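You operate a simulated robot arm through the tools that you are given. There is no shell and no other tool. Be economical: measure what you need, move in short steps, check, and stop when the job is done.

Carry out the task below with a simulated robot arm. There is one attempt and no reset: what you move stays moved.

Task
Put things in order on the top of the workbench. At the end: the blue scoop stands where the black sink stopper stood; the green shaker is on the grey drip tray; the black sink stopper stands where the green shaker stood; the gold balloon weight from the top of the workbench stands where the blue scoop stood; whatever was shut is shut again. Leave all else as you found it, and nothing knocked over.
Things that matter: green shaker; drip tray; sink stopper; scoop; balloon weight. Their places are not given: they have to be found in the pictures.

The check looks at the end state, three seconds after you hand in, the way a careful person would. Anything else that was tipped, shoved, dropped, spilled or broken makes it a failure. A push-on lid holds only when it is set on centred and level and pressed home; a screw cap is set on level and turned clockwise until tight.

Robot
A 7-joint arm with a two-finger parallel gripper, fixed in place. Base frame: the origin is at the foot of the arm, x ahead of it, y to its left, z up; the work surface is at about z = 860. Lengths are in mm, angles in degrees, forces in N, time in s.
With the tool pointing down near the work surface it reaches from about 300 to 700 mm from the base axis. Its first joint turns from -66.0 to 66.0 degrees. Payload 1.57 kg.
The TCP is the grasp point between the finger pads, 30 mm short of the fingertips. In the tool frame z runs along the fingers and y along their closing line. Largest opening 110 mm; finger width 24, thickness 12; the body of the gripper, 48 by 112 mm, starts 78 mm behind the TCP.
Orientation is told as [roll, pitch, yaw] about the base's x, y, z axes, in that order, counted from this pose: with the fingers straight down and closing along the base's y, the tool's x points along the base's -x, its y along +y and its z along -z.

Tools
- The arm moves only by the tool drive_tool. Its argument "series" is a list of rows, each a list of 2 entries, a list of its own where there are three numbers: the shift along the tool's x, y, z in mm, then the turn, a rotation vector about the tool's x, y, z in degrees. In form: [[[x, y, z], [ax, ay, az]], ...]. A call has 1 to 12 rows; each row shifts and turns the commanded pose from where the row before left it, along the tool's axes as they then stand. "jaw" is the finger opening in mm, from 0 to 110, set as the call begins (left out, the last holds). Rows are played at 5 a second. More than 50 mm and 8.6 degrees between two rows, or a gripper value outside its range, and nothing of the call is played. A pose out of reach is approached as far as the arm can. The call stops where the force on the tool passes 40 N (or 10 N more than at its start, if that is more) or the arm is blocked; 0.2 s more then pass. The fingers move at their own pace (about 108 mm/s each) and stop on an object; they squeeze with about 23 N. The grip force told is the motor's: it shows also when the fingers shut on nothing. Time passes only in rows, and 0.2 s behind the last, so rows that do not move let the fingers close. It gives the time, the measured TCP pose, the force on the tool (base axes), the opening and the grip force at its end, in the units of the frame above (readings bear some noise), and new pictures: "pictures" is both (left out), scene, wrist or none.
- Cameras (640 x 400 px; columns grow to the right, rows downward): "scene" is fixed at [191.9, -413.3, 1387.4]; the picture's right is [0.63, -0.78, 0.00], its down [-0.50, -0.40, -0.77] and it looks along [0.60, 0.48, -0.64] (base axes); focal length 271 px, centre (320, 200). "wrist" rides on the gripper at [70, 16, -141] in the tool frame; the picture's right is [-0.23, 0.97, 0.00], its down [-0.85, -0.20, -0.48] and it looks along [-0.47, -0.11, 0.88] (tool axes); focal length 222 px, centre (320, 200).
- locate(camera, pixels): for up to 12 pixels [column, row] of the newest picture of that camera ("zoom" is the newest enlarged one), the place [x, y, z] in the base frame of the surface seen there, good to about 3 mm, but the place of the scene camera against the robot may be out by one fixed shift of up to 25 mm in any direction. It takes no simulated time.
- inspect(camera, box): a new picture of the part [left, top, right, bottom] of that camera's present view, enlarged. It takes no simulated time.
- close_job(): hands the job in; it is judged then, once.

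Work in short steps. Measure before you move; look again where a grasp or a placing could have gone wrong, and mend it. You have 80 turns and 170 pictures in all, those below and enlarged ones among them. Open the gripper and draw the arm clear of the work before you hand the job in, unless the task says otherwise; then end with one line.

The tools are called after ">>>" as name(argument=value, ...) on one line, values as JSON. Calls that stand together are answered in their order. drive_tool: Moves the arm, as the interface text tells. Its arguments: {"type":"object","properties":{"series":{"type":"array","items":{"type":"array"}},"jaw":{"type":"number"},"pictures":{"type":"string","enum":["both","scene","wrist","none"]}},"required":["series"]} The other tools are called the same way: locate (camera, pixels) gives the place of the surface under pixels of a picture; inspect (camera, box) takes an enlarged picture of a part of a camera's view; close_job () hands the job in.

At the start:

```text
time_s: 0.0
eef_pos: [390.8, -112.6, 1170.4]
ee_rot: [-0.1, 0.0, -0.1]
force: [0.8, 0.1, -0.6]
opening: 110.2
gripper_force: 0.1
```

scene: 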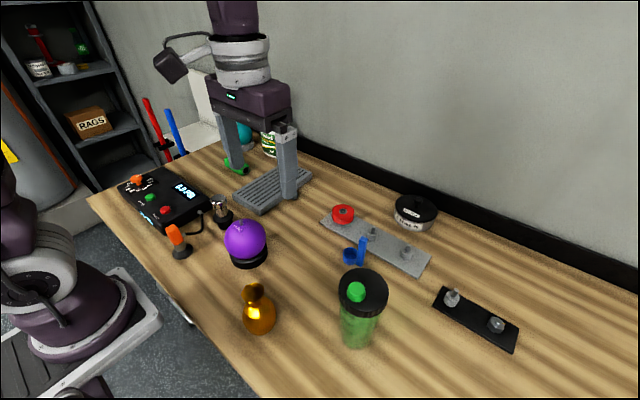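
wrist: 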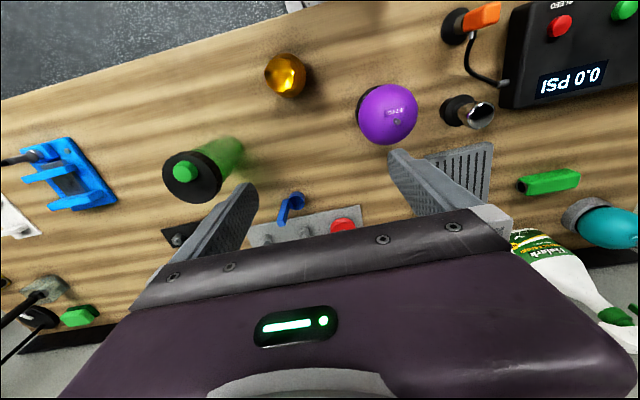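

The scene shows the shaker near (360,310), a gold item near (258,308), the blue scoop near (355,252) and black items at (415,212) and (222,212). I zoom in to identify them.

>>> inspect(camera="scene", box=[310, 170, 530, 360])

>>> inspect(camera="scene", box=[110, 90, 330, 280])

>>> inspect(camera="wrist", box=[0, 120, 260, 360])

```text
2.11 times, centred on (420, 265) of scene
```

zoom: 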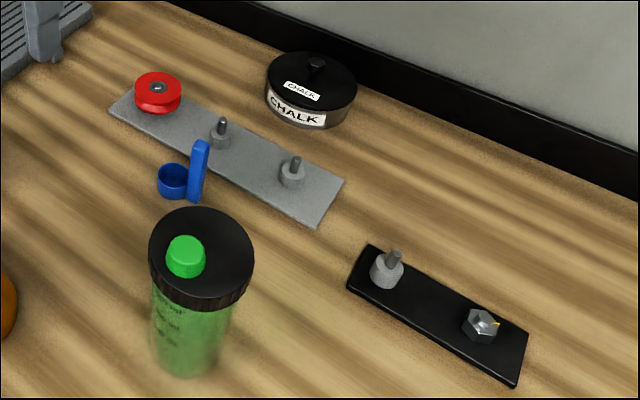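

```text
2.11 times, centred on (220, 185) of scene
```

zoom: 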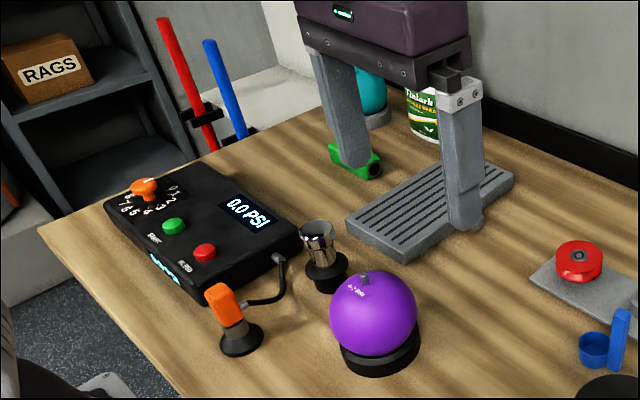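

```text
1.67 times, centred on (130, 240) of wrist
```

zoom: 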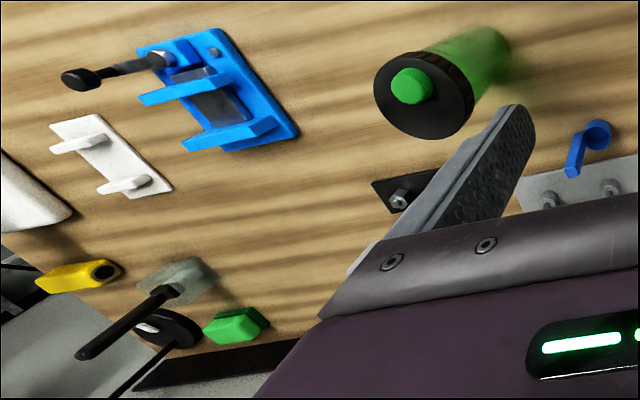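

I look for the sink stopper on the right side of the bench, which lies outside the scene view, so I move the arm toward −y and back a little.

>>> drive_tool(series=[[[10, -45, 0], [0, 0, 0]], [[10, -45, 0], [0, 0, 0]], [[10, -45, 0], [0, 0, 0]], [[10, -45, 0], [0, 0, 0]], [[0, -45, 0], [0, 0, 0]], [[0, -45, 0], [0, 0, 0]]])

```text
time_s: 1.4
eef_pos: [350.3, -386.5, 1169.6]
ee_rot: [0.2, -0.1, 0.1]
force: [0.0, 0.1, 0.4]
opening: 109.9
gripper_force: 0.1
```

scene: 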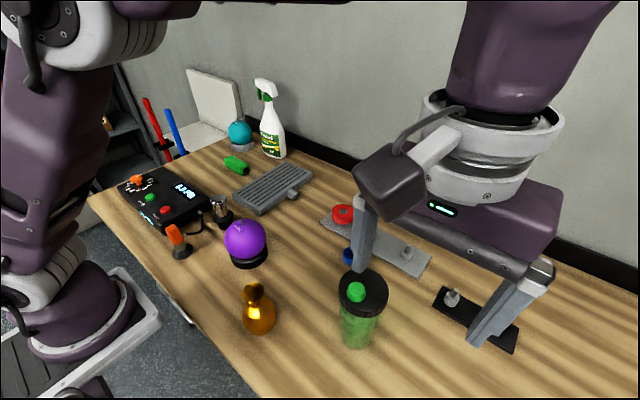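
wrist: 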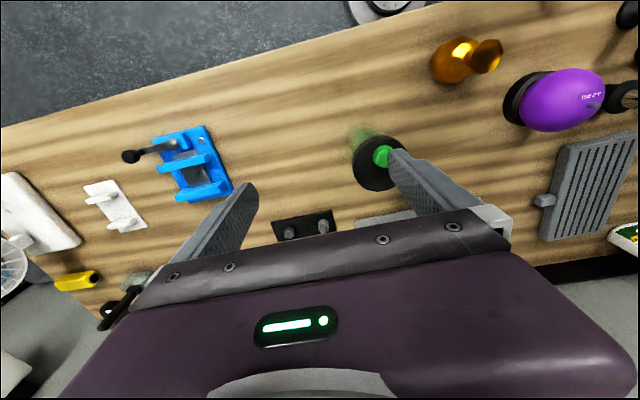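

The scene is now free on the left. I zoom into the chrome/black thing at (222,212), the tray and the right part of the wrist view.

>>> inspect(camera="scene", box=[160, 140, 330, 280])

>>> inspect(camera="wrist", box=[0, 220, 180, 360])

>>> inspect(camera="wrist", box=[420, 0, 640, 250])

```text
2.86 times, centred on (245, 210) of scene
```

zoom: 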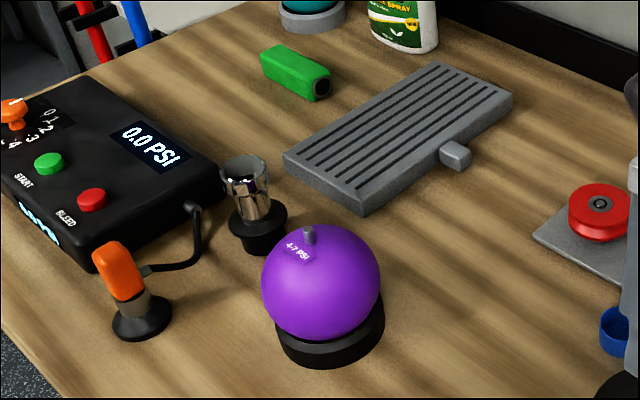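

```text
2.86 times, centred on (90, 290) of wrist
```

zoom: 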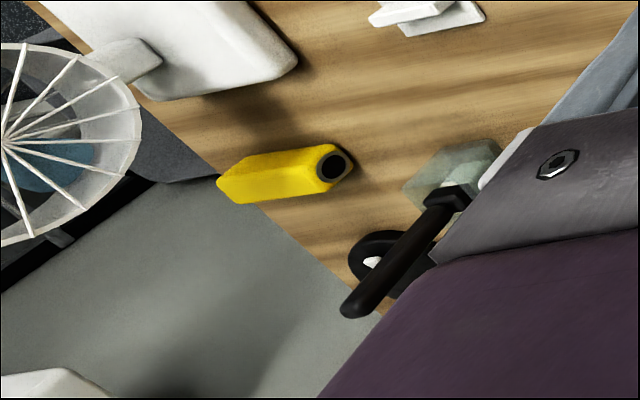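

```text
1.60 times, centred on (530, 125) of wrist
```

zoom: 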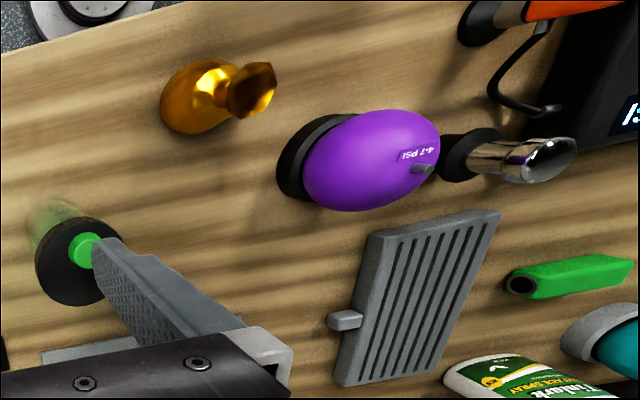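

The chrome-knobbed black plug at (222,212) is the sink stopper, and the drip tray is at (272,189). I measure with both cameras to find the scene camera's shift.

>>> locate(camera="wrist", pixels=[[385, 155], [376, 175], [355, 165], [402, 165], [455, 65], [490, 52], [590, 140], [577, 200], [560, 145], [545, 235], [540, 200], [505, 110]])

>>> locate(camera="scene", pixels=[[356, 292], [370, 303], [342, 285], [388, 295], [360, 345], [258, 325], [255, 290], [271, 190], [235, 194], [262, 214], [312, 172], [292, 193]])

>>> locate(camera="zoom", pixels=[[470, 165], [550, 155], [478, 115], [210, 90], [180, 115], [250, 95], [345, 320], [380, 240], [500, 215], [350, 380], [430, 375], [80, 225]])

```text
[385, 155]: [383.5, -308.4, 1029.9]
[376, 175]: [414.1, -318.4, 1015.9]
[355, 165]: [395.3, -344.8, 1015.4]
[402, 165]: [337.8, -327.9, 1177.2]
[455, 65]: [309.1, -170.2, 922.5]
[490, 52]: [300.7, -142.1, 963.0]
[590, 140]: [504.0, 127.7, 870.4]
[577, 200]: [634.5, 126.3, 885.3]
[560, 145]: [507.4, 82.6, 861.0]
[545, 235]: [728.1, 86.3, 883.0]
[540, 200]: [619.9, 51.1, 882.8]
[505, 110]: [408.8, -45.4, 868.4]
```

```text
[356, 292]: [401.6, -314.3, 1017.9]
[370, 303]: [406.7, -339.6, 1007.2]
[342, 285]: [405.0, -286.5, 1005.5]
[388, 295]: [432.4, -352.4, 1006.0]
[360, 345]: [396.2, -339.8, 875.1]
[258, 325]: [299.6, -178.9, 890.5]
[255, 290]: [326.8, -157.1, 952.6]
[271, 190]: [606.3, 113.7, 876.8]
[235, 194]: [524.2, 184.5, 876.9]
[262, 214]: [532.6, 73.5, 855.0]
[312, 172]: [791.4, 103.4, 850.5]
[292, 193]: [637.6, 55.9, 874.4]
```

```text
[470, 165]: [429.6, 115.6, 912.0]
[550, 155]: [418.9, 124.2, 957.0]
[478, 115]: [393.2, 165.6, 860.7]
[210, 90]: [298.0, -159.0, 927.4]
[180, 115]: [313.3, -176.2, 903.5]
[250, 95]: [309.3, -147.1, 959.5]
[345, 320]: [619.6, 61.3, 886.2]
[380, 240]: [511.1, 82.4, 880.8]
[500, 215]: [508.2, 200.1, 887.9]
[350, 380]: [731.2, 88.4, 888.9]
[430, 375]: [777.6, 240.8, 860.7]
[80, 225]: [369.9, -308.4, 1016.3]
```

Next I need accurate geometry of the shaker and its lid, so I zoom in with both cameras.

>>> inspect(camera="wrist", box=[320, 110, 430, 220])

>>> inspect(camera="scene", box=[310, 255, 410, 360])

```text
3.64 times, centred on (375, 165) of wrist
```

zoom: 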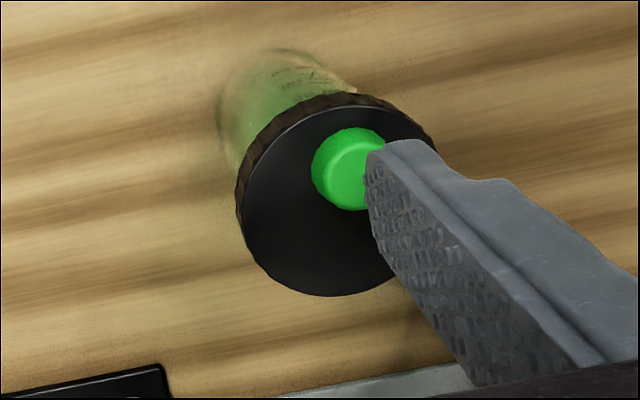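

```text
3.81 times, centred on (360, 308) of scene
```

zoom: 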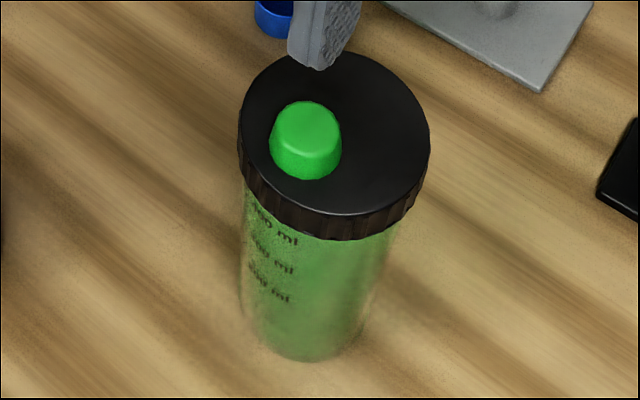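

I locate points just inside the lid rim, in the scene zoom and in the wrist view.

>>> locate(camera="zoom", pixels=[[247, 130], [422, 135], [335, 210], [365, 60], [285, 70], [405, 185], [270, 190], [305, 350], [340, 330], [305, 115]])

>>> locate(camera="wrist", pixels=[[355.8, 167.7], [377.7, 189.2], [386, 140.2], [403.5, 149], [361, 182], [390, 187], [360, 154]])

```text
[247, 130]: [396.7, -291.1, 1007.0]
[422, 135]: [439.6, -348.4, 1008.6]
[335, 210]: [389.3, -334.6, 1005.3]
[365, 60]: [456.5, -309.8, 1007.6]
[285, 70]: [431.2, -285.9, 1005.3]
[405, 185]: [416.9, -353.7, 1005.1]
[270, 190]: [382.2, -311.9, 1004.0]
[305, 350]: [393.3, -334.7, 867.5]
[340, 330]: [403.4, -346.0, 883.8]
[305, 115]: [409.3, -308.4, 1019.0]
```

```text
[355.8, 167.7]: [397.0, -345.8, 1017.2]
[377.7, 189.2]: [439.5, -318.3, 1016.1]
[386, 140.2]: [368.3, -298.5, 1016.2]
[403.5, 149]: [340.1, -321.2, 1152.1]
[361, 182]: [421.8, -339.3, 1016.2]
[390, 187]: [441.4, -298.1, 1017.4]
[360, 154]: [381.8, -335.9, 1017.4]
```

Lid centre is about (405,−309), top z 1016, diameter about 76, and scene readings are off by about (+15,−11,−10). I move above the shaker and descend part-way.

>>> drive_tool(series=[[[-27, 38, 0], [0, 0, 0]], [[-28, 39.5, 0], [0, 0, 0]], [[0, 0, 30], [0, 0, 0]], [[0, 0, 30], [0, 0, 0]], [[0, 0, 30], [0, 0, 0]]], jaw=110)

```text
time_s: 2.6
eef_pos: [406.3, -303.9, 1078.5]
ee_rot: [0.1, 0.0, 0.0]
force: [0.2, -0.6, -0.4]
opening: 109.9
gripper_force: 0.2
```

scene: 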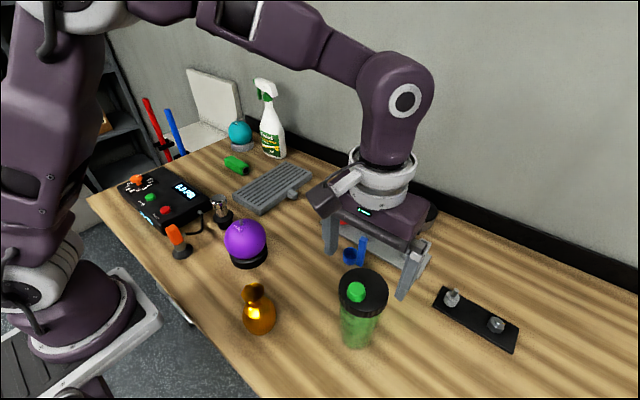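
wrist: 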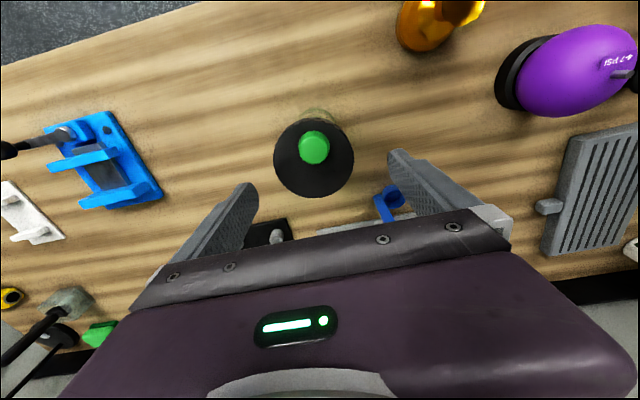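

The shaker sits between the fingers in the wrist view (314,160). I re-measure the lid from here.

>>> locate(camera="wrist", pixels=[[277, 157], [350, 157], [314, 194], [285, 180], [342, 180], [290, 133], [314, 140], [242, 190], [402, 160], [390, 205], [388, 192], [384, 212]])

```text
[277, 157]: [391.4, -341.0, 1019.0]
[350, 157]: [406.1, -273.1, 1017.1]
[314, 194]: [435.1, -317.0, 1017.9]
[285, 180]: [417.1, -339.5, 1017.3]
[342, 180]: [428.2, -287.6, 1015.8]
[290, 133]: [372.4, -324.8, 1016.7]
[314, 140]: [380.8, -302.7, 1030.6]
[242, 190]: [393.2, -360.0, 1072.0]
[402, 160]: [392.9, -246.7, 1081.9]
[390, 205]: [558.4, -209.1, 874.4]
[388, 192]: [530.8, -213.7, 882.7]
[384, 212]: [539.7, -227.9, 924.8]
```

Lid centre ≈ (402,−308). I correct and descend to z≈996, then close.

>>> drive_tool(series=[[[4, -3, 20], [0, 0, 0]], [[0, 0, 20], [0, 0, 0]], [[0, 0, 20], [0, 0, 0]], [[0, 0, 22], [0, 0, 0]], [[0, 0, 0], [0, 0, 0]]], jaw=110)

>>> drive_tool(series=[[[0, 0, 0], [0, 0, 0]], [[0, 0, 0], [0, 0, 0]], [[0, 0, 0], [0, 0, 0]]], jaw=60)

```text
time_s: 3.8
eef_pos: [401.4, -307.8, 997.2]
ee_rot: [0.0, 0.0, 0.1]
force: [0.6, -0.1, -0.3]
opening: 109.9
gripper_force: 0.1
```

scene: 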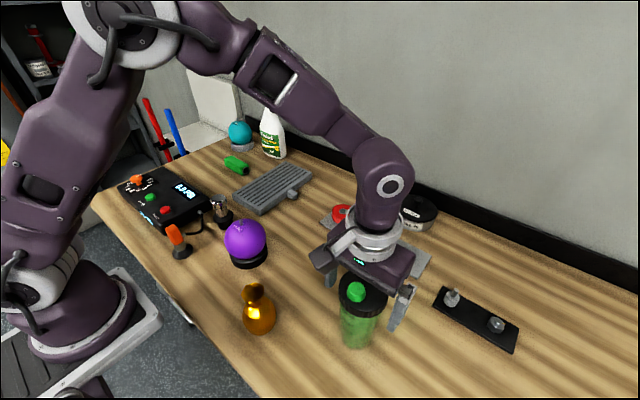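
wrist: 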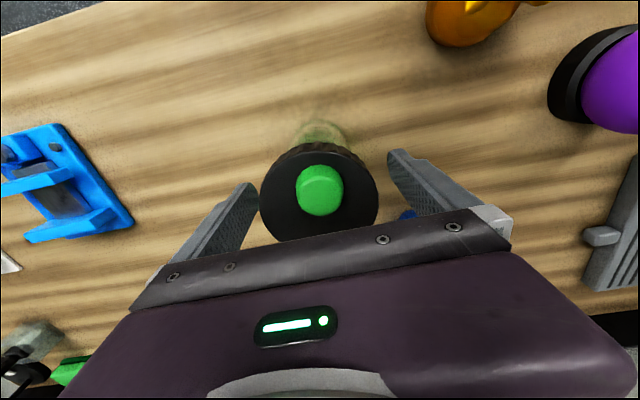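

```text
time_s: 4.6
eef_pos: [402.2, -308.6, 998.9]
ee_rot: [0.0, 0.1, 0.0]
force: [-0.5, -0.6, 0.6]
opening: 76.5
gripper_force: 22.6
```

scene: 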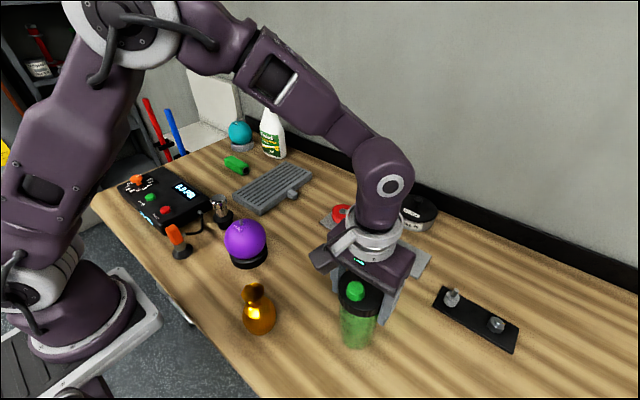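
wrist: 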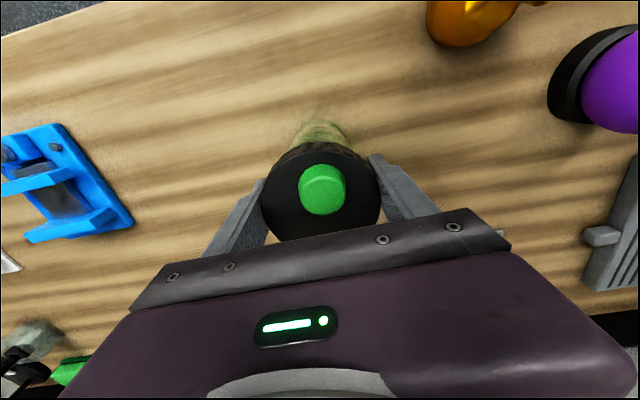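

The lid is gripped at 76.5 mm. I test-lift by 10 mm and look.

>>> drive_tool(series=[[[0, 0, -5], [0, 0, 0]], [[0, 0, -5], [0, 0, 0]], [[0, 0, 0], [0, 0, 0]]], pictures="none")

>>> inspect(camera="scene", box=[310, 255, 410, 360])

```text
time_s: 5.4
eef_pos: [400.4, -308.9, 1008.4]
ee_rot: [0.1, 0.0, -0.1]
force: [0.7, 0.1, -1.4]
opening: 76.7
gripper_force: 22.9
```

```text
3.81 times, centred on (360, 308) of scene
```

zoom: 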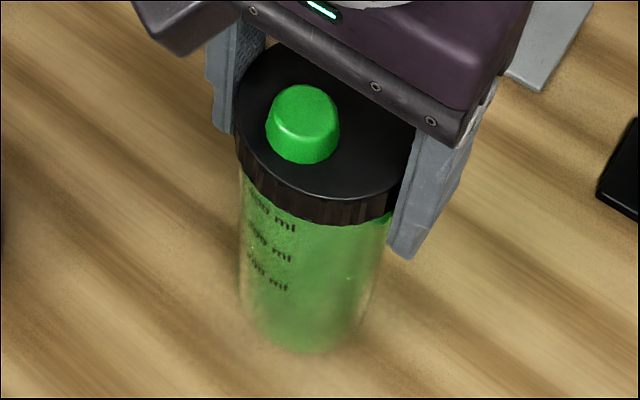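

Body and lid rise together. I lift clear and carry toward the tray, stopping short to look.

>>> drive_tool(series=[[[0, 0, -30], [0, 0, 0]], [[0, 0, -30], [0, 0, 0]], [[0, 0, -30], [0, 0, 0]], [[0, 0, -30], [0, 0, 0]], [[0, 0, 0], [0, 0, 0]]], pictures="none")

>>> drive_tool(series=[[[-10, 25, 0], [0, 0, 0]], [[-15, 37, 0], [0, 0, 0]], [[-15, 37, 0], [0, 0, 0]], [[-15, 37, 0], [0, 0, 0]], [[-15, 37, 0], [0, 0, 0]], [[-15, 37, 0], [0, 0, 0]], [[-15, 37, 0], [0, 0, 0]], [[-15, 37, 0], [0, 0, 0]], [[-15, 37, 0], [0, 0, 0]], [[-15, 37, 0], [0, 0, 0]], [[-10, 25, 0], [0, 0, 0]], [[0, 0, 0], [0, 0, 0]]])

```text
time_s: 6.6
eef_pos: [402.2, -307.6, 1128.5]
ee_rot: [0.0, 0.0, -0.1]
force: [0.0, 0.5, -0.9]
opening: 76.8
gripper_force: 23.4
```

```text
time_s: 9.2
eef_pos: [557.0, 76.1, 1127.7]
ee_rot: [-0.1, 0.0, 0.0]
force: [1.0, -0.1, -1.3]
opening: 76.5
gripper_force: 23.2
```

scene: 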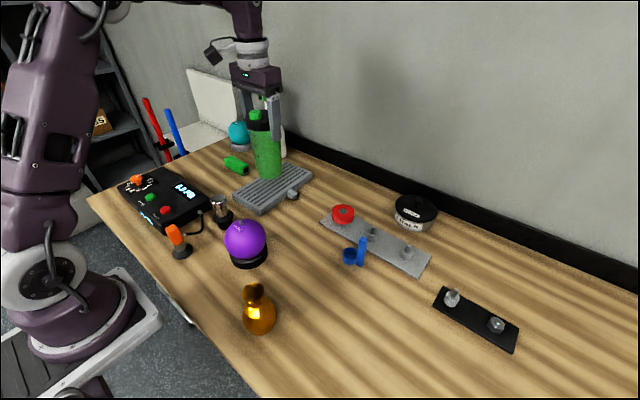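
wrist: 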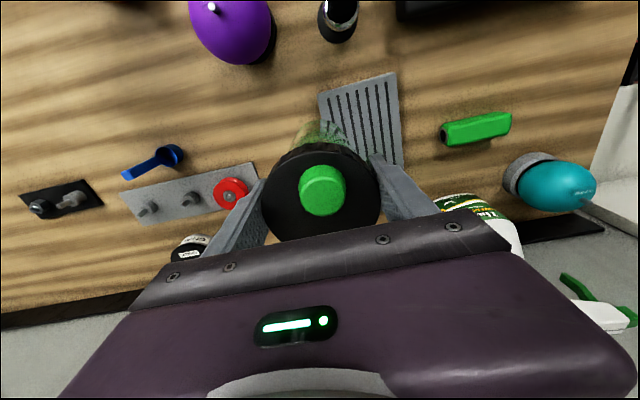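

Wrist view now shows the tray's near edge (320–395, 75–95). I locate its corners, with the scene for the others.

>>> locate(camera="wrist", pixels=[[321, 96], [394, 75], [401, 160], [360, 90], [370, 120], [324, 120], [397, 110]])

>>> locate(camera="scene", pixels=[[236, 193], [262, 208], [310, 173], [285, 168], [292, 195], [272, 190]])

>>> inspect(camera="scene", box=[210, 90, 330, 220])

```text
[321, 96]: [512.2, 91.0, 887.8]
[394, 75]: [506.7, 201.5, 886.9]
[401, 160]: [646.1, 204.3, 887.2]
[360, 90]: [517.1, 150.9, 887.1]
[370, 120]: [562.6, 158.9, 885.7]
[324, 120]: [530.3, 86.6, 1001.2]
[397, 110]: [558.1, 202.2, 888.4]
```

```text
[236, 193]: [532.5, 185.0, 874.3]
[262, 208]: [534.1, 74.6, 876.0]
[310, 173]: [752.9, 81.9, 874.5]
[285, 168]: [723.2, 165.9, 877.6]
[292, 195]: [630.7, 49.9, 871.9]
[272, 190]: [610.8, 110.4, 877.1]
```

```text
3.08 times, centred on (270, 155) of scene
```

zoom: 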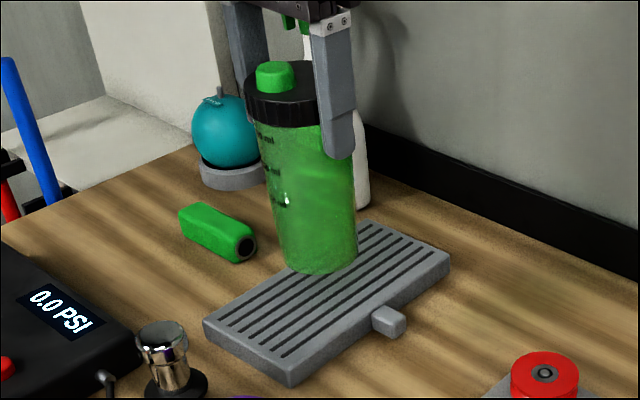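

Tray spans x 508–735, y 87–203, top z ≈ 885. I move to (608,145) and lower in stages.

>>> drive_tool(series=[[[-17, 23, 0], [0, 0, 0]], [[-17, 23, 0], [0, 0, 0]], [[-17, 23, 0], [0, 0, 0]], [[0, 0, 25], [0, 0, 0]], [[0, 0, 25], [0, 0, 0]], [[0, 0, 25], [0, 0, 0]], [[0, 0, 15], [0, 0, 0]], [[0, 0, 0], [0, 0, 0]]])

>>> inspect(camera="scene", box=[210, 90, 330, 220])

```text
time_s: 11.0
eef_pos: [607.7, 144.0, 1040.4]
ee_rot: [0.0, 0.1, 0.0]
force: [-0.9, 0.4, -0.7]
opening: 76.5
gripper_force: 23.5
```

scene: 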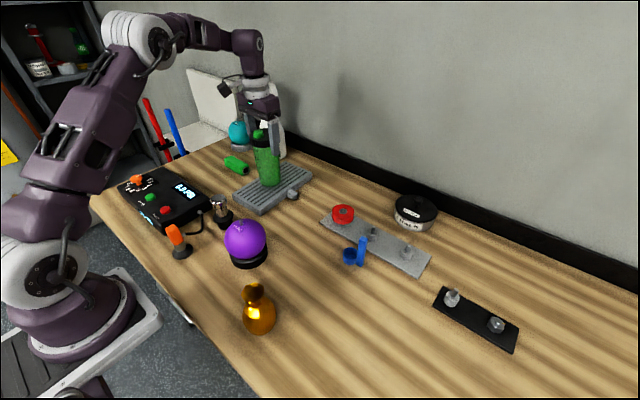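
wrist: 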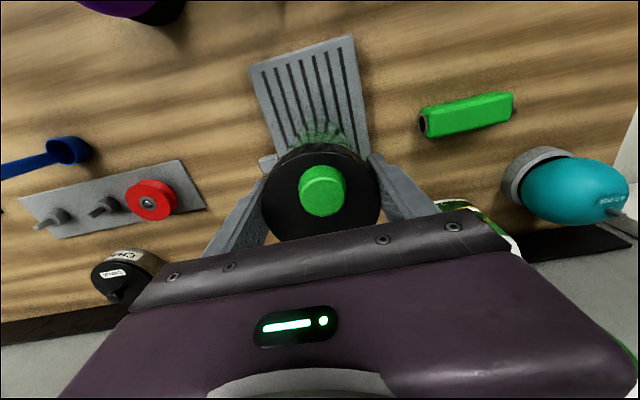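

```text
3.08 times, centred on (270, 155) of scene
```

zoom: 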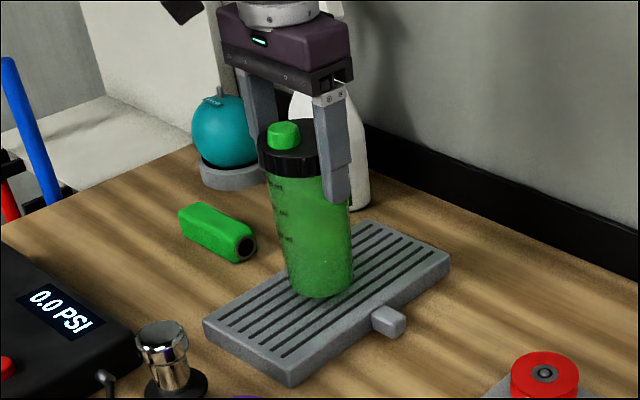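

Centred over the tray. I lower in 2–3 mm steps and watch for contact around TCP z 1023.

>>> drive_tool(series=[[[0, 0, 5], [0, 0, 0]], [[0, 0, 4], [0, 0, 0]], [[0, 0, 3], [0, 0, 0]], [[0, 0, 2], [0, 0, 0]], [[0, 0, 0], [0, 0, 0]]], pictures="none")

```text
time_s: 12.2
eef_pos: [607.4, 141.6, 1023.8]
ee_rot: [-0.1, 0.0, 0.1]
force: [-0.5, -0.3, -0.5]
opening: 76.7
gripper_force: 23.0
```

Little force yet; I go on in 1 mm steps.

>>> drive_tool(series=[[[0, 0, 1], [0, 0, 0]], [[0, 0, 1], [0, 0, 0]], [[0, 0, 0], [0, 0, 0]]], pictures="none")

>>> drive_tool(series=[[[0, 0, 1], [0, 0, 0]], [[0, 0, 1], [0, 0, 0]], [[0, 0, 0], [0, 0, 0]]], pictures="none")

>>> inspect(camera="scene", box=[240, 110, 310, 210])

```text
time_s: 13.0
eef_pos: [608.4, 142.8, 1022.4]
ee_rot: [0.0, -0.1, -0.1]
force: [-3.2, -1.2, 16.2]
opening: 76.8
gripper_force: 22.6
```

```text
time_s: 13.8
eef_pos: [608.4, 143.6, 1019.6]
ee_rot: [0.0, -0.1, -0.2]
force: [1.6, -1.6, 25.0]
opening: 76.8
gripper_force: 23.0
```

```text
4.00 times, centred on (275, 160) of scene
```

zoom: 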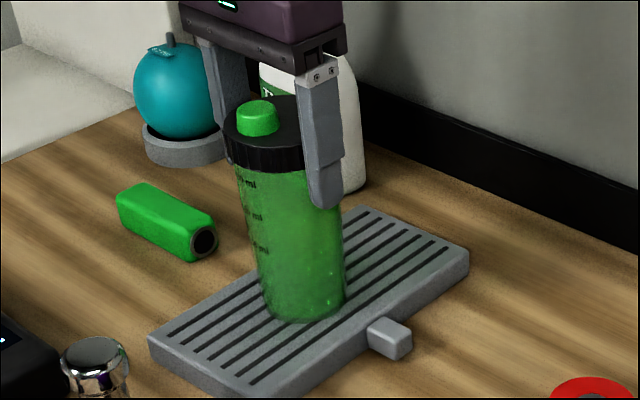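

It is in contact (25 N). I relieve 2 mm, open to 95 and rise.

>>> drive_tool(series=[[[0, 0, -2], [0, 0, 0]], [[0, 0, 0], [0, 0, 0]]], pictures="none")

>>> drive_tool(series=[[[0, 0, 0], [0, 0, 0]], [[0, 0, 0], [0, 0, 0]], [[0, 0, -25], [0, 0, 0]], [[0, 0, -30], [0, 0, 0]], [[0, 0, -30], [0, 0, 0]]], jaw=95)

>>> inspect(camera="scene", box=[240, 110, 310, 210])

```text
time_s: 14.4
eef_pos: [607.8, 143.4, 1019.7]
ee_rot: [0.0, 0.3, 0.0]
force: [1.8, -0.2, 5.0]
opening: 76.5
gripper_force: 22.9
```

```text
time_s: 15.6
eef_pos: [609.5, 142.5, 1107.7]
ee_rot: [0.0, 0.0, 0.0]
force: [0.4, -0.2, 0.4]
opening: 95.0
gripper_force: 0.0
```

scene: 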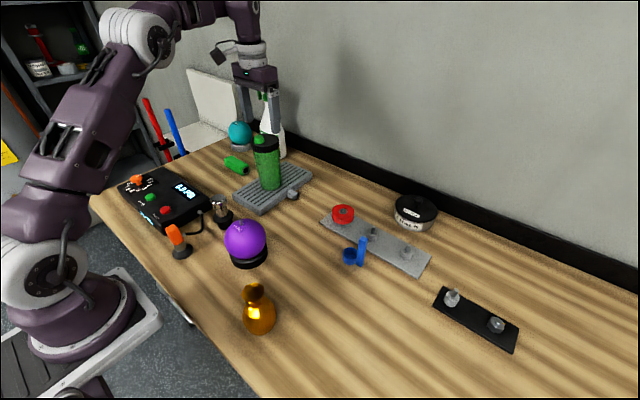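
wrist: 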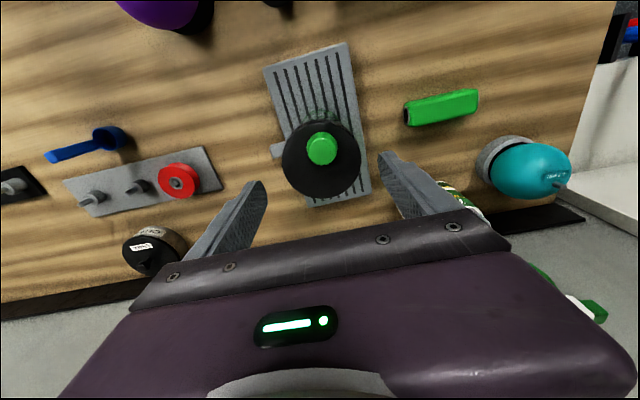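

```text
4.00 times, centred on (275, 160) of scene
```

zoom: 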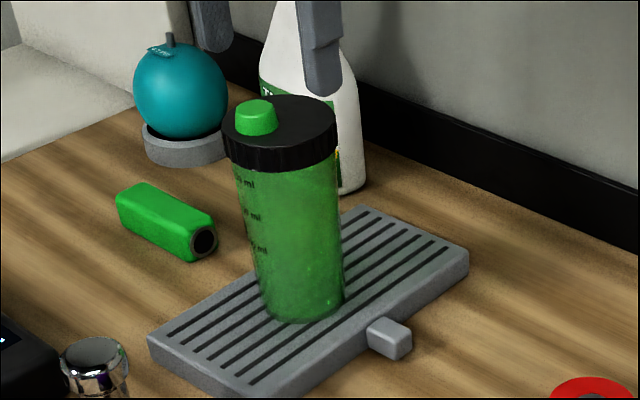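

The shaker stands well on the tray. Next, the stopper: I rise and move back to about (350,110) to view it from above.

>>> drive_tool(series=[[[0, 0, -35], [0, 0, 0]], [[0, 0, -35], [0, 0, 0]], [[45, -5, 0], [0, 0, 0]], [[45, -5, 0], [0, 0, 0]], [[45, -5, 0], [0, 0, 0]], [[45, -5, 0], [0, 0, 0]], [[45, -5, 0], [0, 0, 0]], [[25, -5, 0], [0, 0, 0]], [[0, 0, 0], [0, 0, 0]]], jaw=110)

>>> inspect(camera="scene", box=[190, 180, 260, 250])

```text
time_s: 17.6
eef_pos: [359.0, 113.1, 1154.9]
ee_rot: [0.1, 0.0, -0.1]
force: [0.8, -0.6, -0.1]
opening: 110.1
gripper_force: 0.0
out of reach, approached as far as the arm can: row 2
```

scene: 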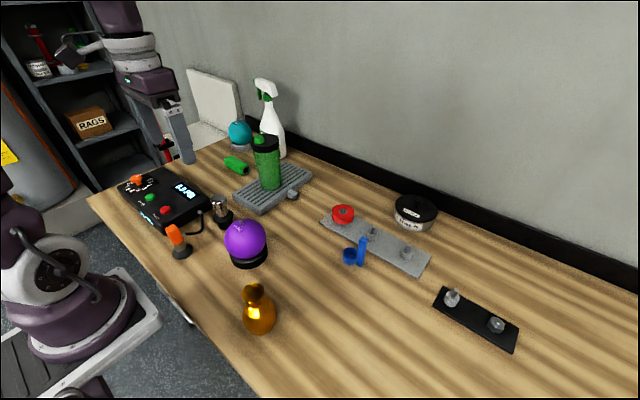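
wrist: 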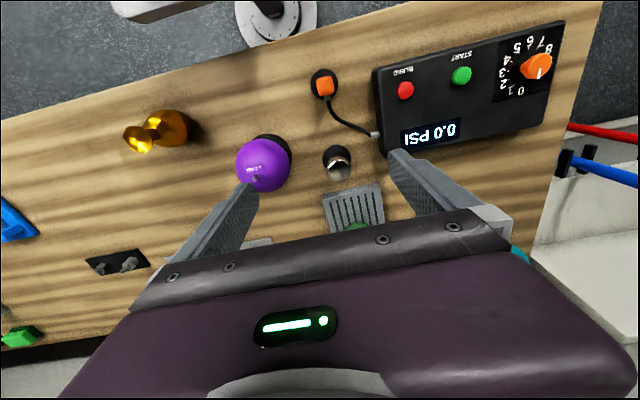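

```text
5.71 times, centred on (225, 215) of scene
```

zoom: 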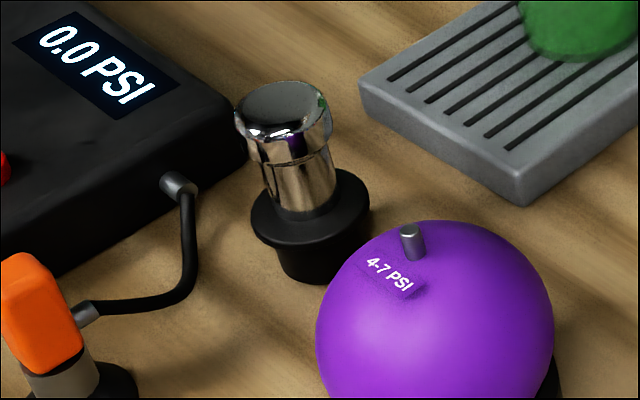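

I see the stopper at wrist (338,163), with the ball to its left. I zoom and measure both.

>>> inspect(camera="wrist", box=[230, 120, 390, 220])

>>> locate(camera="scene", pixels=[[218, 200], [223, 202], [213, 201], [218, 197], [219, 213], [222, 227], [225, 222], [211, 217], [230, 212], [244, 236], [245, 258], [263, 255]])

```text
4.00 times, centred on (310, 170) of wrist
```

zoom: 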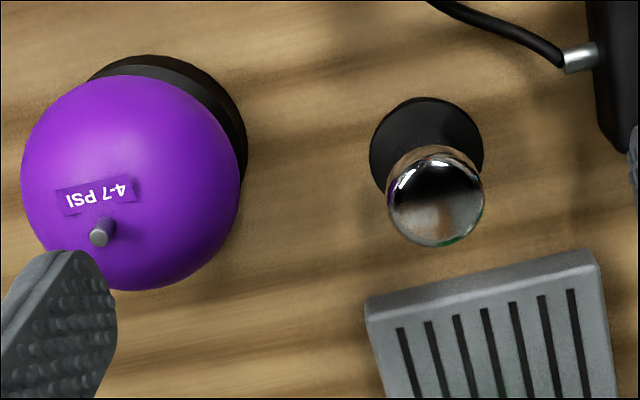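

```text
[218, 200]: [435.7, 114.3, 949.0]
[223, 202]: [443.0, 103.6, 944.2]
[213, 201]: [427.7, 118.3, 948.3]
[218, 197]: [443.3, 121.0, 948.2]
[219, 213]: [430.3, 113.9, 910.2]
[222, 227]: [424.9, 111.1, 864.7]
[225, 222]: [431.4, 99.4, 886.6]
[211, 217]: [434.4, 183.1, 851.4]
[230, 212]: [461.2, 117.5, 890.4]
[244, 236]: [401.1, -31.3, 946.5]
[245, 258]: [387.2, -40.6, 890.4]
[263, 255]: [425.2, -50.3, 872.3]
```

>>> locate(camera="zoom", pixels=[[390, 200], [482, 200], [435, 155], [437, 242], [437, 200], [373, 150], [481, 150], [425, 102], [242, 165], [130, 185], [590, 60], [480, 270]])

```text
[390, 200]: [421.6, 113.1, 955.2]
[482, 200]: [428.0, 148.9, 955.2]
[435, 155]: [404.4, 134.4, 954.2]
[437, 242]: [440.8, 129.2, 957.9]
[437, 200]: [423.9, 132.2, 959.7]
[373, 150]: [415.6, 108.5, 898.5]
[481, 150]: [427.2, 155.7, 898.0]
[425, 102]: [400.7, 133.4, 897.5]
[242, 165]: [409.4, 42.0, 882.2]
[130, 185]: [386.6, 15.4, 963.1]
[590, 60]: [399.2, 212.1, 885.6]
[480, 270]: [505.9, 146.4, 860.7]
```

Knob centre reads about (423,131), top z 958, diameter about 38. I go above it with opening 70 and look again lower down.

>>> drive_tool(series=[[[-32, 9, 0], [0, 0, 0]], [[-32, 9, 0], [0, 0, 0]], [[0, 0, 40], [0, 0, 0]], [[0, 0, 40], [0, 0, 0]], [[0, 0, 40], [0, 0, 0]], [[0, 0, 0], [0, 0, 0]]], jaw=70)

>>> inspect(camera="wrist", box=[250, 100, 410, 220])

```text
time_s: 19.0
eef_pos: [423.1, 133.8, 1034.1]
ee_rot: [0.1, 0.0, 0.0]
force: [-0.4, 0.2, 0.2]
opening: 69.8
gripper_force: 0.1
```

scene: 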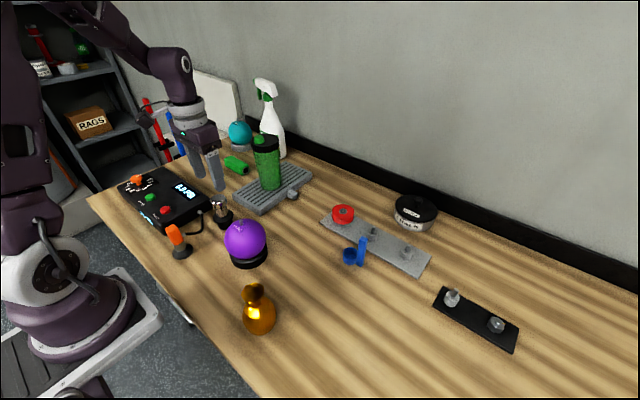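
wrist: 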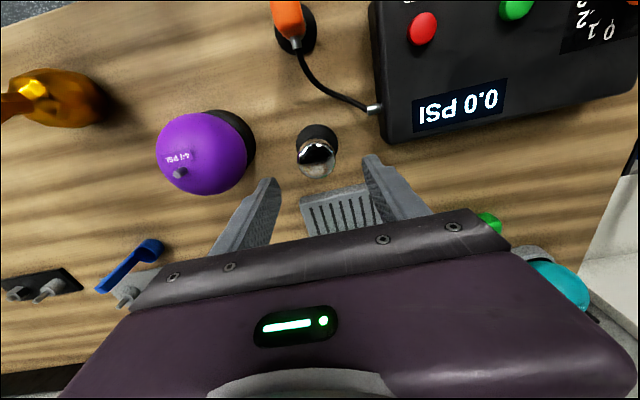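

```text
3.33 times, centred on (330, 160) of wrist
```

zoom: 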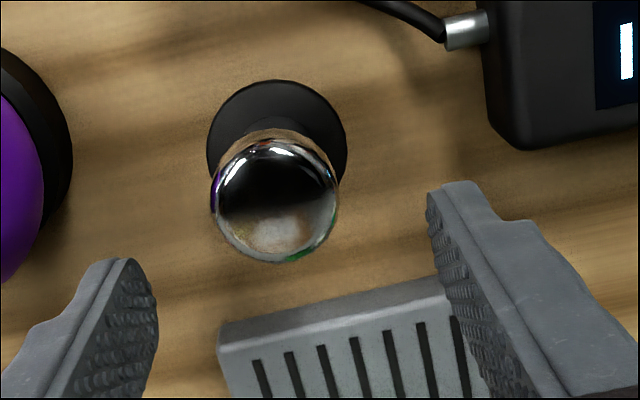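

>>> locate(camera="zoom", pixels=[[275, 205], [218, 205], [334, 205], [275, 150], [275, 255], [211, 145], [344, 145], [270, 88], [135, 265], [440, 195]])

```text
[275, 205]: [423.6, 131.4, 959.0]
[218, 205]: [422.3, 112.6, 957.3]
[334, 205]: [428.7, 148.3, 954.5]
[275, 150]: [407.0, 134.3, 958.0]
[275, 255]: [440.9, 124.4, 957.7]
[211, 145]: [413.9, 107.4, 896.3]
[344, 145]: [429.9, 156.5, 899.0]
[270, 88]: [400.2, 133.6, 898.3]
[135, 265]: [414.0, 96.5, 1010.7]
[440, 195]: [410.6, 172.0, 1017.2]
```

Stopper centre is (424,130.5), the fingers' middle at y≈134. I shift −3 in y, descend to z≈945 and grip.

>>> drive_tool(series=[[[0, -3, 29], [0, 0, 0]], [[0, 0, 30], [0, 0, 0]], [[0, 0, 30], [0, 0, 0]], [[0, 0, 0], [0, 0, 0]]], jaw=70)

>>> drive_tool(series=[[[0, 0, 0], [0, 0, 0]], [[0, 0, 0], [0, 0, 0]], [[0, 0, 0], [0, 0, 0]]], jaw=25, pictures="scene")

```text
time_s: 20.0
eef_pos: [421.9, 128.8, 944.0]
ee_rot: [0.0, 0.0, 0.0]
force: [0.2, -0.3, 0.1]
opening: 69.9
gripper_force: 0.1
```

scene: 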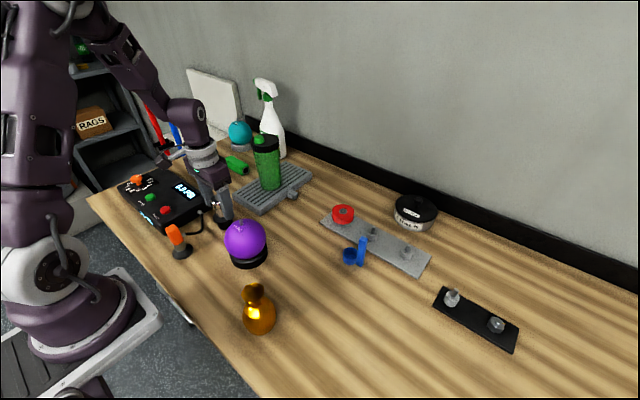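
wrist: 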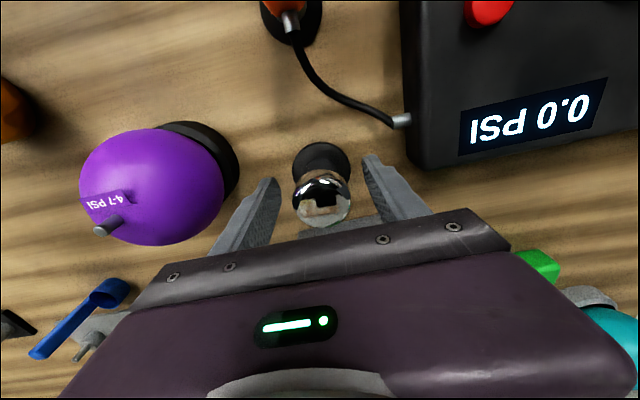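

```text
time_s: 20.8
eef_pos: [422.6, 128.9, 943.1]
ee_rot: [-0.1, 0.1, 0.0]
force: [0.3, 0.5, 0.3]
opening: 39.4
gripper_force: 22.9
```

scene: 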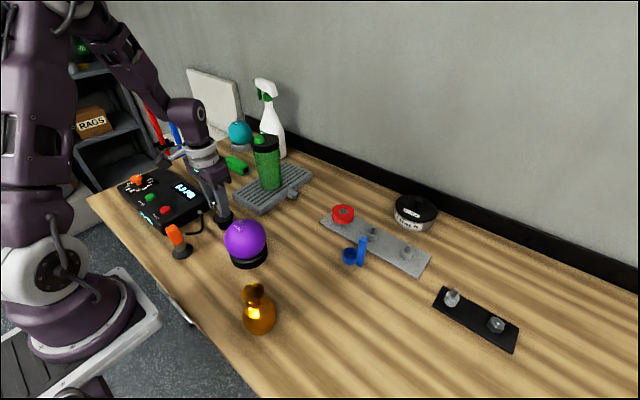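

Gripped at 39.4 mm. I lift 150 mm and carry to the shaker's old spot (403,−308).

>>> drive_tool(series=[[[0, 0, -10], [0, 0, 0]], [[0, 0, -30], [0, 0, 0]], [[0, 0, -40], [0, 0, 0]], [[0, 0, -40], [0, 0, 0]], [[0, 0, -30], [0, 0, 0]], [[0, 0, 0], [0, 0, 0]]], pictures="scene")

>>> drive_tool(series=[[[1, -20, 0], [0, 0, 0]], [[2, -41, 0], [0, 0, 0]], [[2, -42, 0], [0, 0, 0]], [[2, -42, 0], [0, 0, 0]], [[2, -42, 0], [0, 0, 0]], [[2, -42, 0], [0, 0, 0]], [[2, -42, 0], [0, 0, 0]], [[2, -42, 0], [0, 0, 0]], [[2, -42, 0], [0, 0, 0]], [[2, -42, 0], [0, 0, 0]], [[1, -40, 0], [0, 0, 0]], [[0, 0, 0], [0, 0, 0]]])

```text
time_s: 22.2
eef_pos: [425.1, 131.3, 1096.5]
ee_rot: [0.0, 0.0, -0.1]
force: [-0.1, 0.0, -0.5]
opening: 39.4
gripper_force: 23.3
```

scene: 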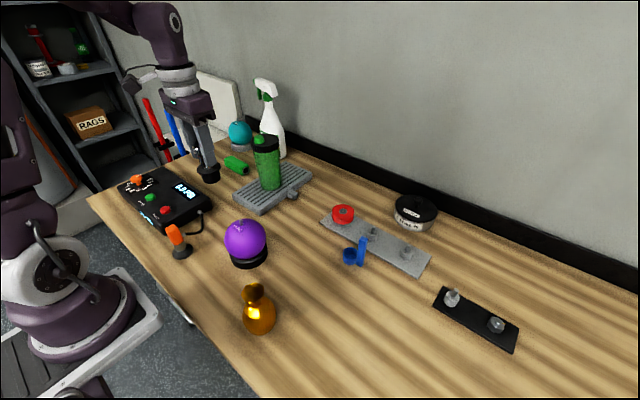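

```text
time_s: 24.8
eef_pos: [404.2, -310.4, 1095.0]
ee_rot: [0.0, 0.0, 0.1]
force: [-0.2, -0.1, -2.1]
opening: 39.4
gripper_force: 22.9
```

scene: 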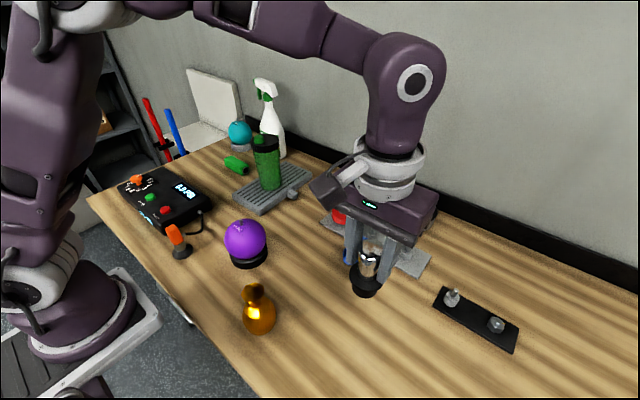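
wrist: 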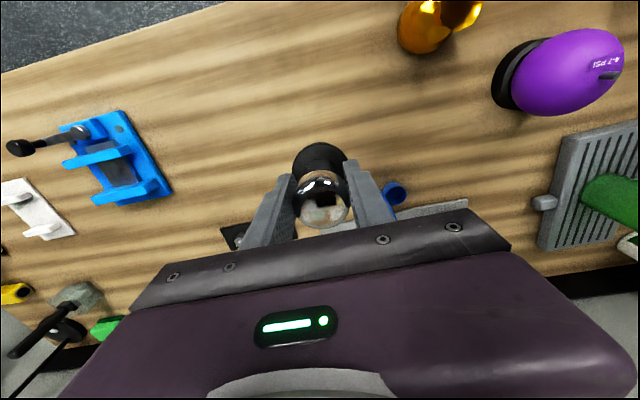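

Over the spot. I lower to about 3 mm above the contact height (944).

>>> drive_tool(series=[[[1, 1.5, 30], [0, 0, 0]], [[0, 0, 40], [0, 0, 0]], [[0, 0, 40], [0, 0, 0]], [[0, 0, 25], [0, 0, 0]], [[0, 0, 10], [0, 0, 0]], [[0, 0, 2], [0, 0, 0]], [[0, 0, 0], [0, 0, 0]]], pictures="none")

>>> drive_tool(series=[[[0, 0, 1], [0, 0, 0]], [[0, 0, 1], [0, 0, 0]], [[0, 0, 0], [0, 0, 0]]], pictures="none")

```text
time_s: 26.4
eef_pos: [402.4, -306.1, 946.1]
ee_rot: [0.0, 0.0, 0.0]
force: [-0.8, 1.1, -0.2]
opening: 39.4
gripper_force: 23.2
```

```text
time_s: 27.2
eef_pos: [400.5, -307.3, 944.8]
ee_rot: [0.0, 0.0, -0.1]
force: [0.3, -0.6, -1.0]
opening: 39.6
gripper_force: 23.4
```

No contact yet; 1 mm steps on.

>>> drive_tool(series=[[[0, 0, 1], [0, 0, 0]], [[0, 0, 0], [0, 0, 0]]], pictures="none")

>>> drive_tool(series=[[[0, 0, 1], [0, 0, 0]], [[0, 0, 0], [0, 0, 0]]], pictures="scene")

```text
time_s: 27.8
eef_pos: [401.1, -307.0, 945.1]
ee_rot: [0.0, 0.0, -0.1]
force: [1.0, 1.8, 1.3]
opening: 39.2
gripper_force: 23.0
```

```text
time_s: 28.4
eef_pos: [401.5, -305.9, 942.8]
ee_rot: [-0.2, -0.1, 0.0]
force: [-1.7, 4.0, 28.5]
opening: 39.3
gripper_force: 23.1
```

scene: 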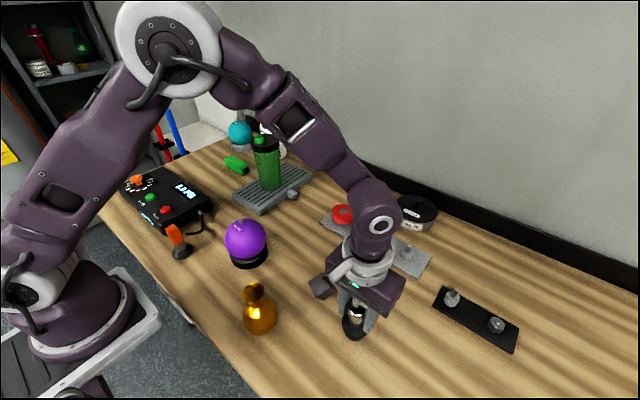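

Contact (28 N). I ease 1 mm, release and rise.

>>> drive_tool(series=[[[0, 0, -1], [0, 0, 0]], [[0, 0, 0], [0, 0, 0]]], pictures="none")

>>> drive_tool(series=[[[0, 0, 0], [0, 0, 0]], [[0, 0, 0], [0, 0, 0]], [[0, 0, -30], [0, 0, 0]], [[0, 0, -40], [0, 0, 0]], [[0, 0, -40], [0, 0, 0]], [[0, 0, -40], [0, 0, 0]], [[0, 0, 0], [0, 0, 0]]], jaw=70)

```text
time_s: 29.0
eef_pos: [402.1, -307.1, 943.7]
ee_rot: [-0.1, 0.0, -0.1]
force: [3.9, 0.0, 9.9]
opening: 39.4
gripper_force: 23.1
```

```text
time_s: 30.6
eef_pos: [398.1, -304.5, 1093.8]
ee_rot: [0.0, 0.0, 0.0]
force: [-0.7, -0.1, -0.8]
opening: 69.9
gripper_force: 0.0
```

scene: 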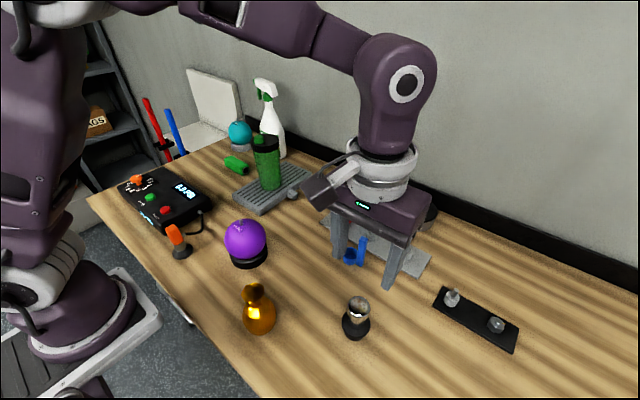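
wrist: 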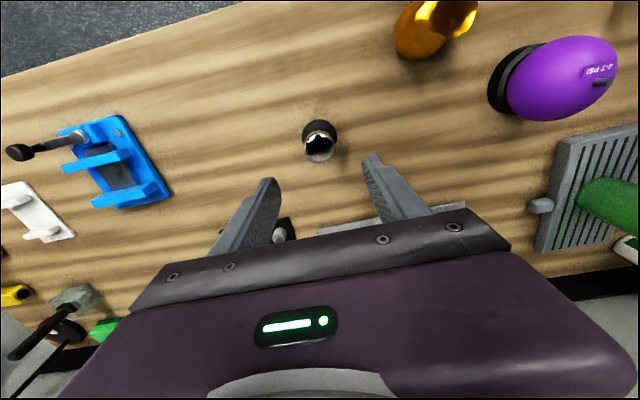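

The stopper stands on the old shaker spot. Next I move over to view the scoop.

>>> drive_tool(series=[[[-20, 35, -20], [0, 0, 0]], [[-25, 35, -10], [0, 0, 0]], [[-25, 30, 0], [0, 0, 0]], [[0, 0, 0], [0, 0, 0]]], jaw=110)

>>> inspect(camera="wrist", box=[240, 80, 400, 220])

```text
time_s: 31.6
eef_pos: [471.0, -207.4, 1123.0]
ee_rot: [-0.1, 0.0, -0.1]
force: [-0.2, -0.5, -0.2]
opening: 109.8
gripper_force: 0.0
```

scene: 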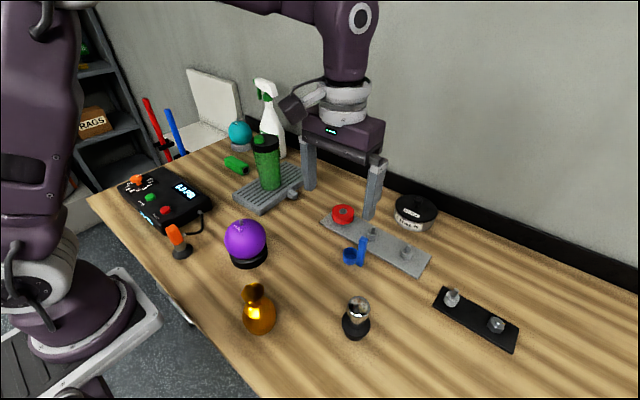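
wrist: 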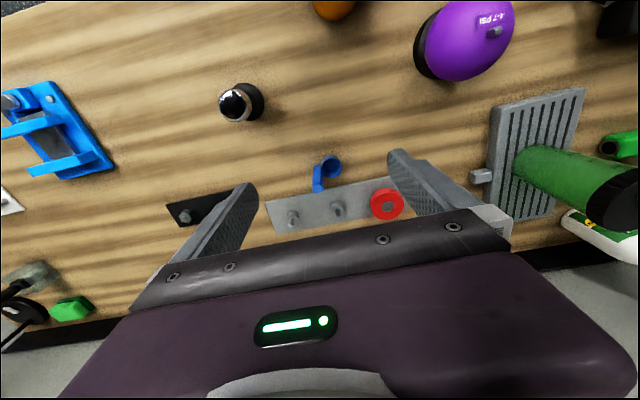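

```text
2.86 times, centred on (320, 150) of wrist
```

zoom: 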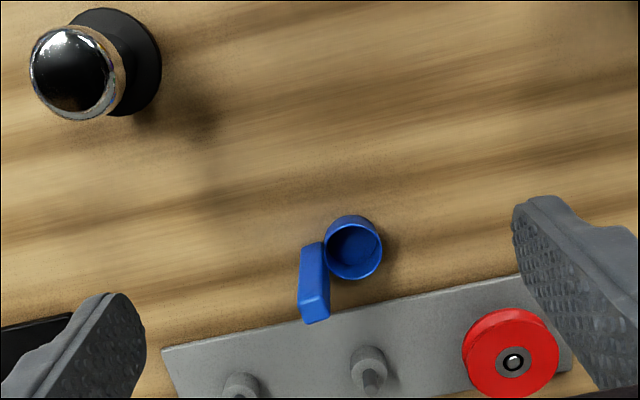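

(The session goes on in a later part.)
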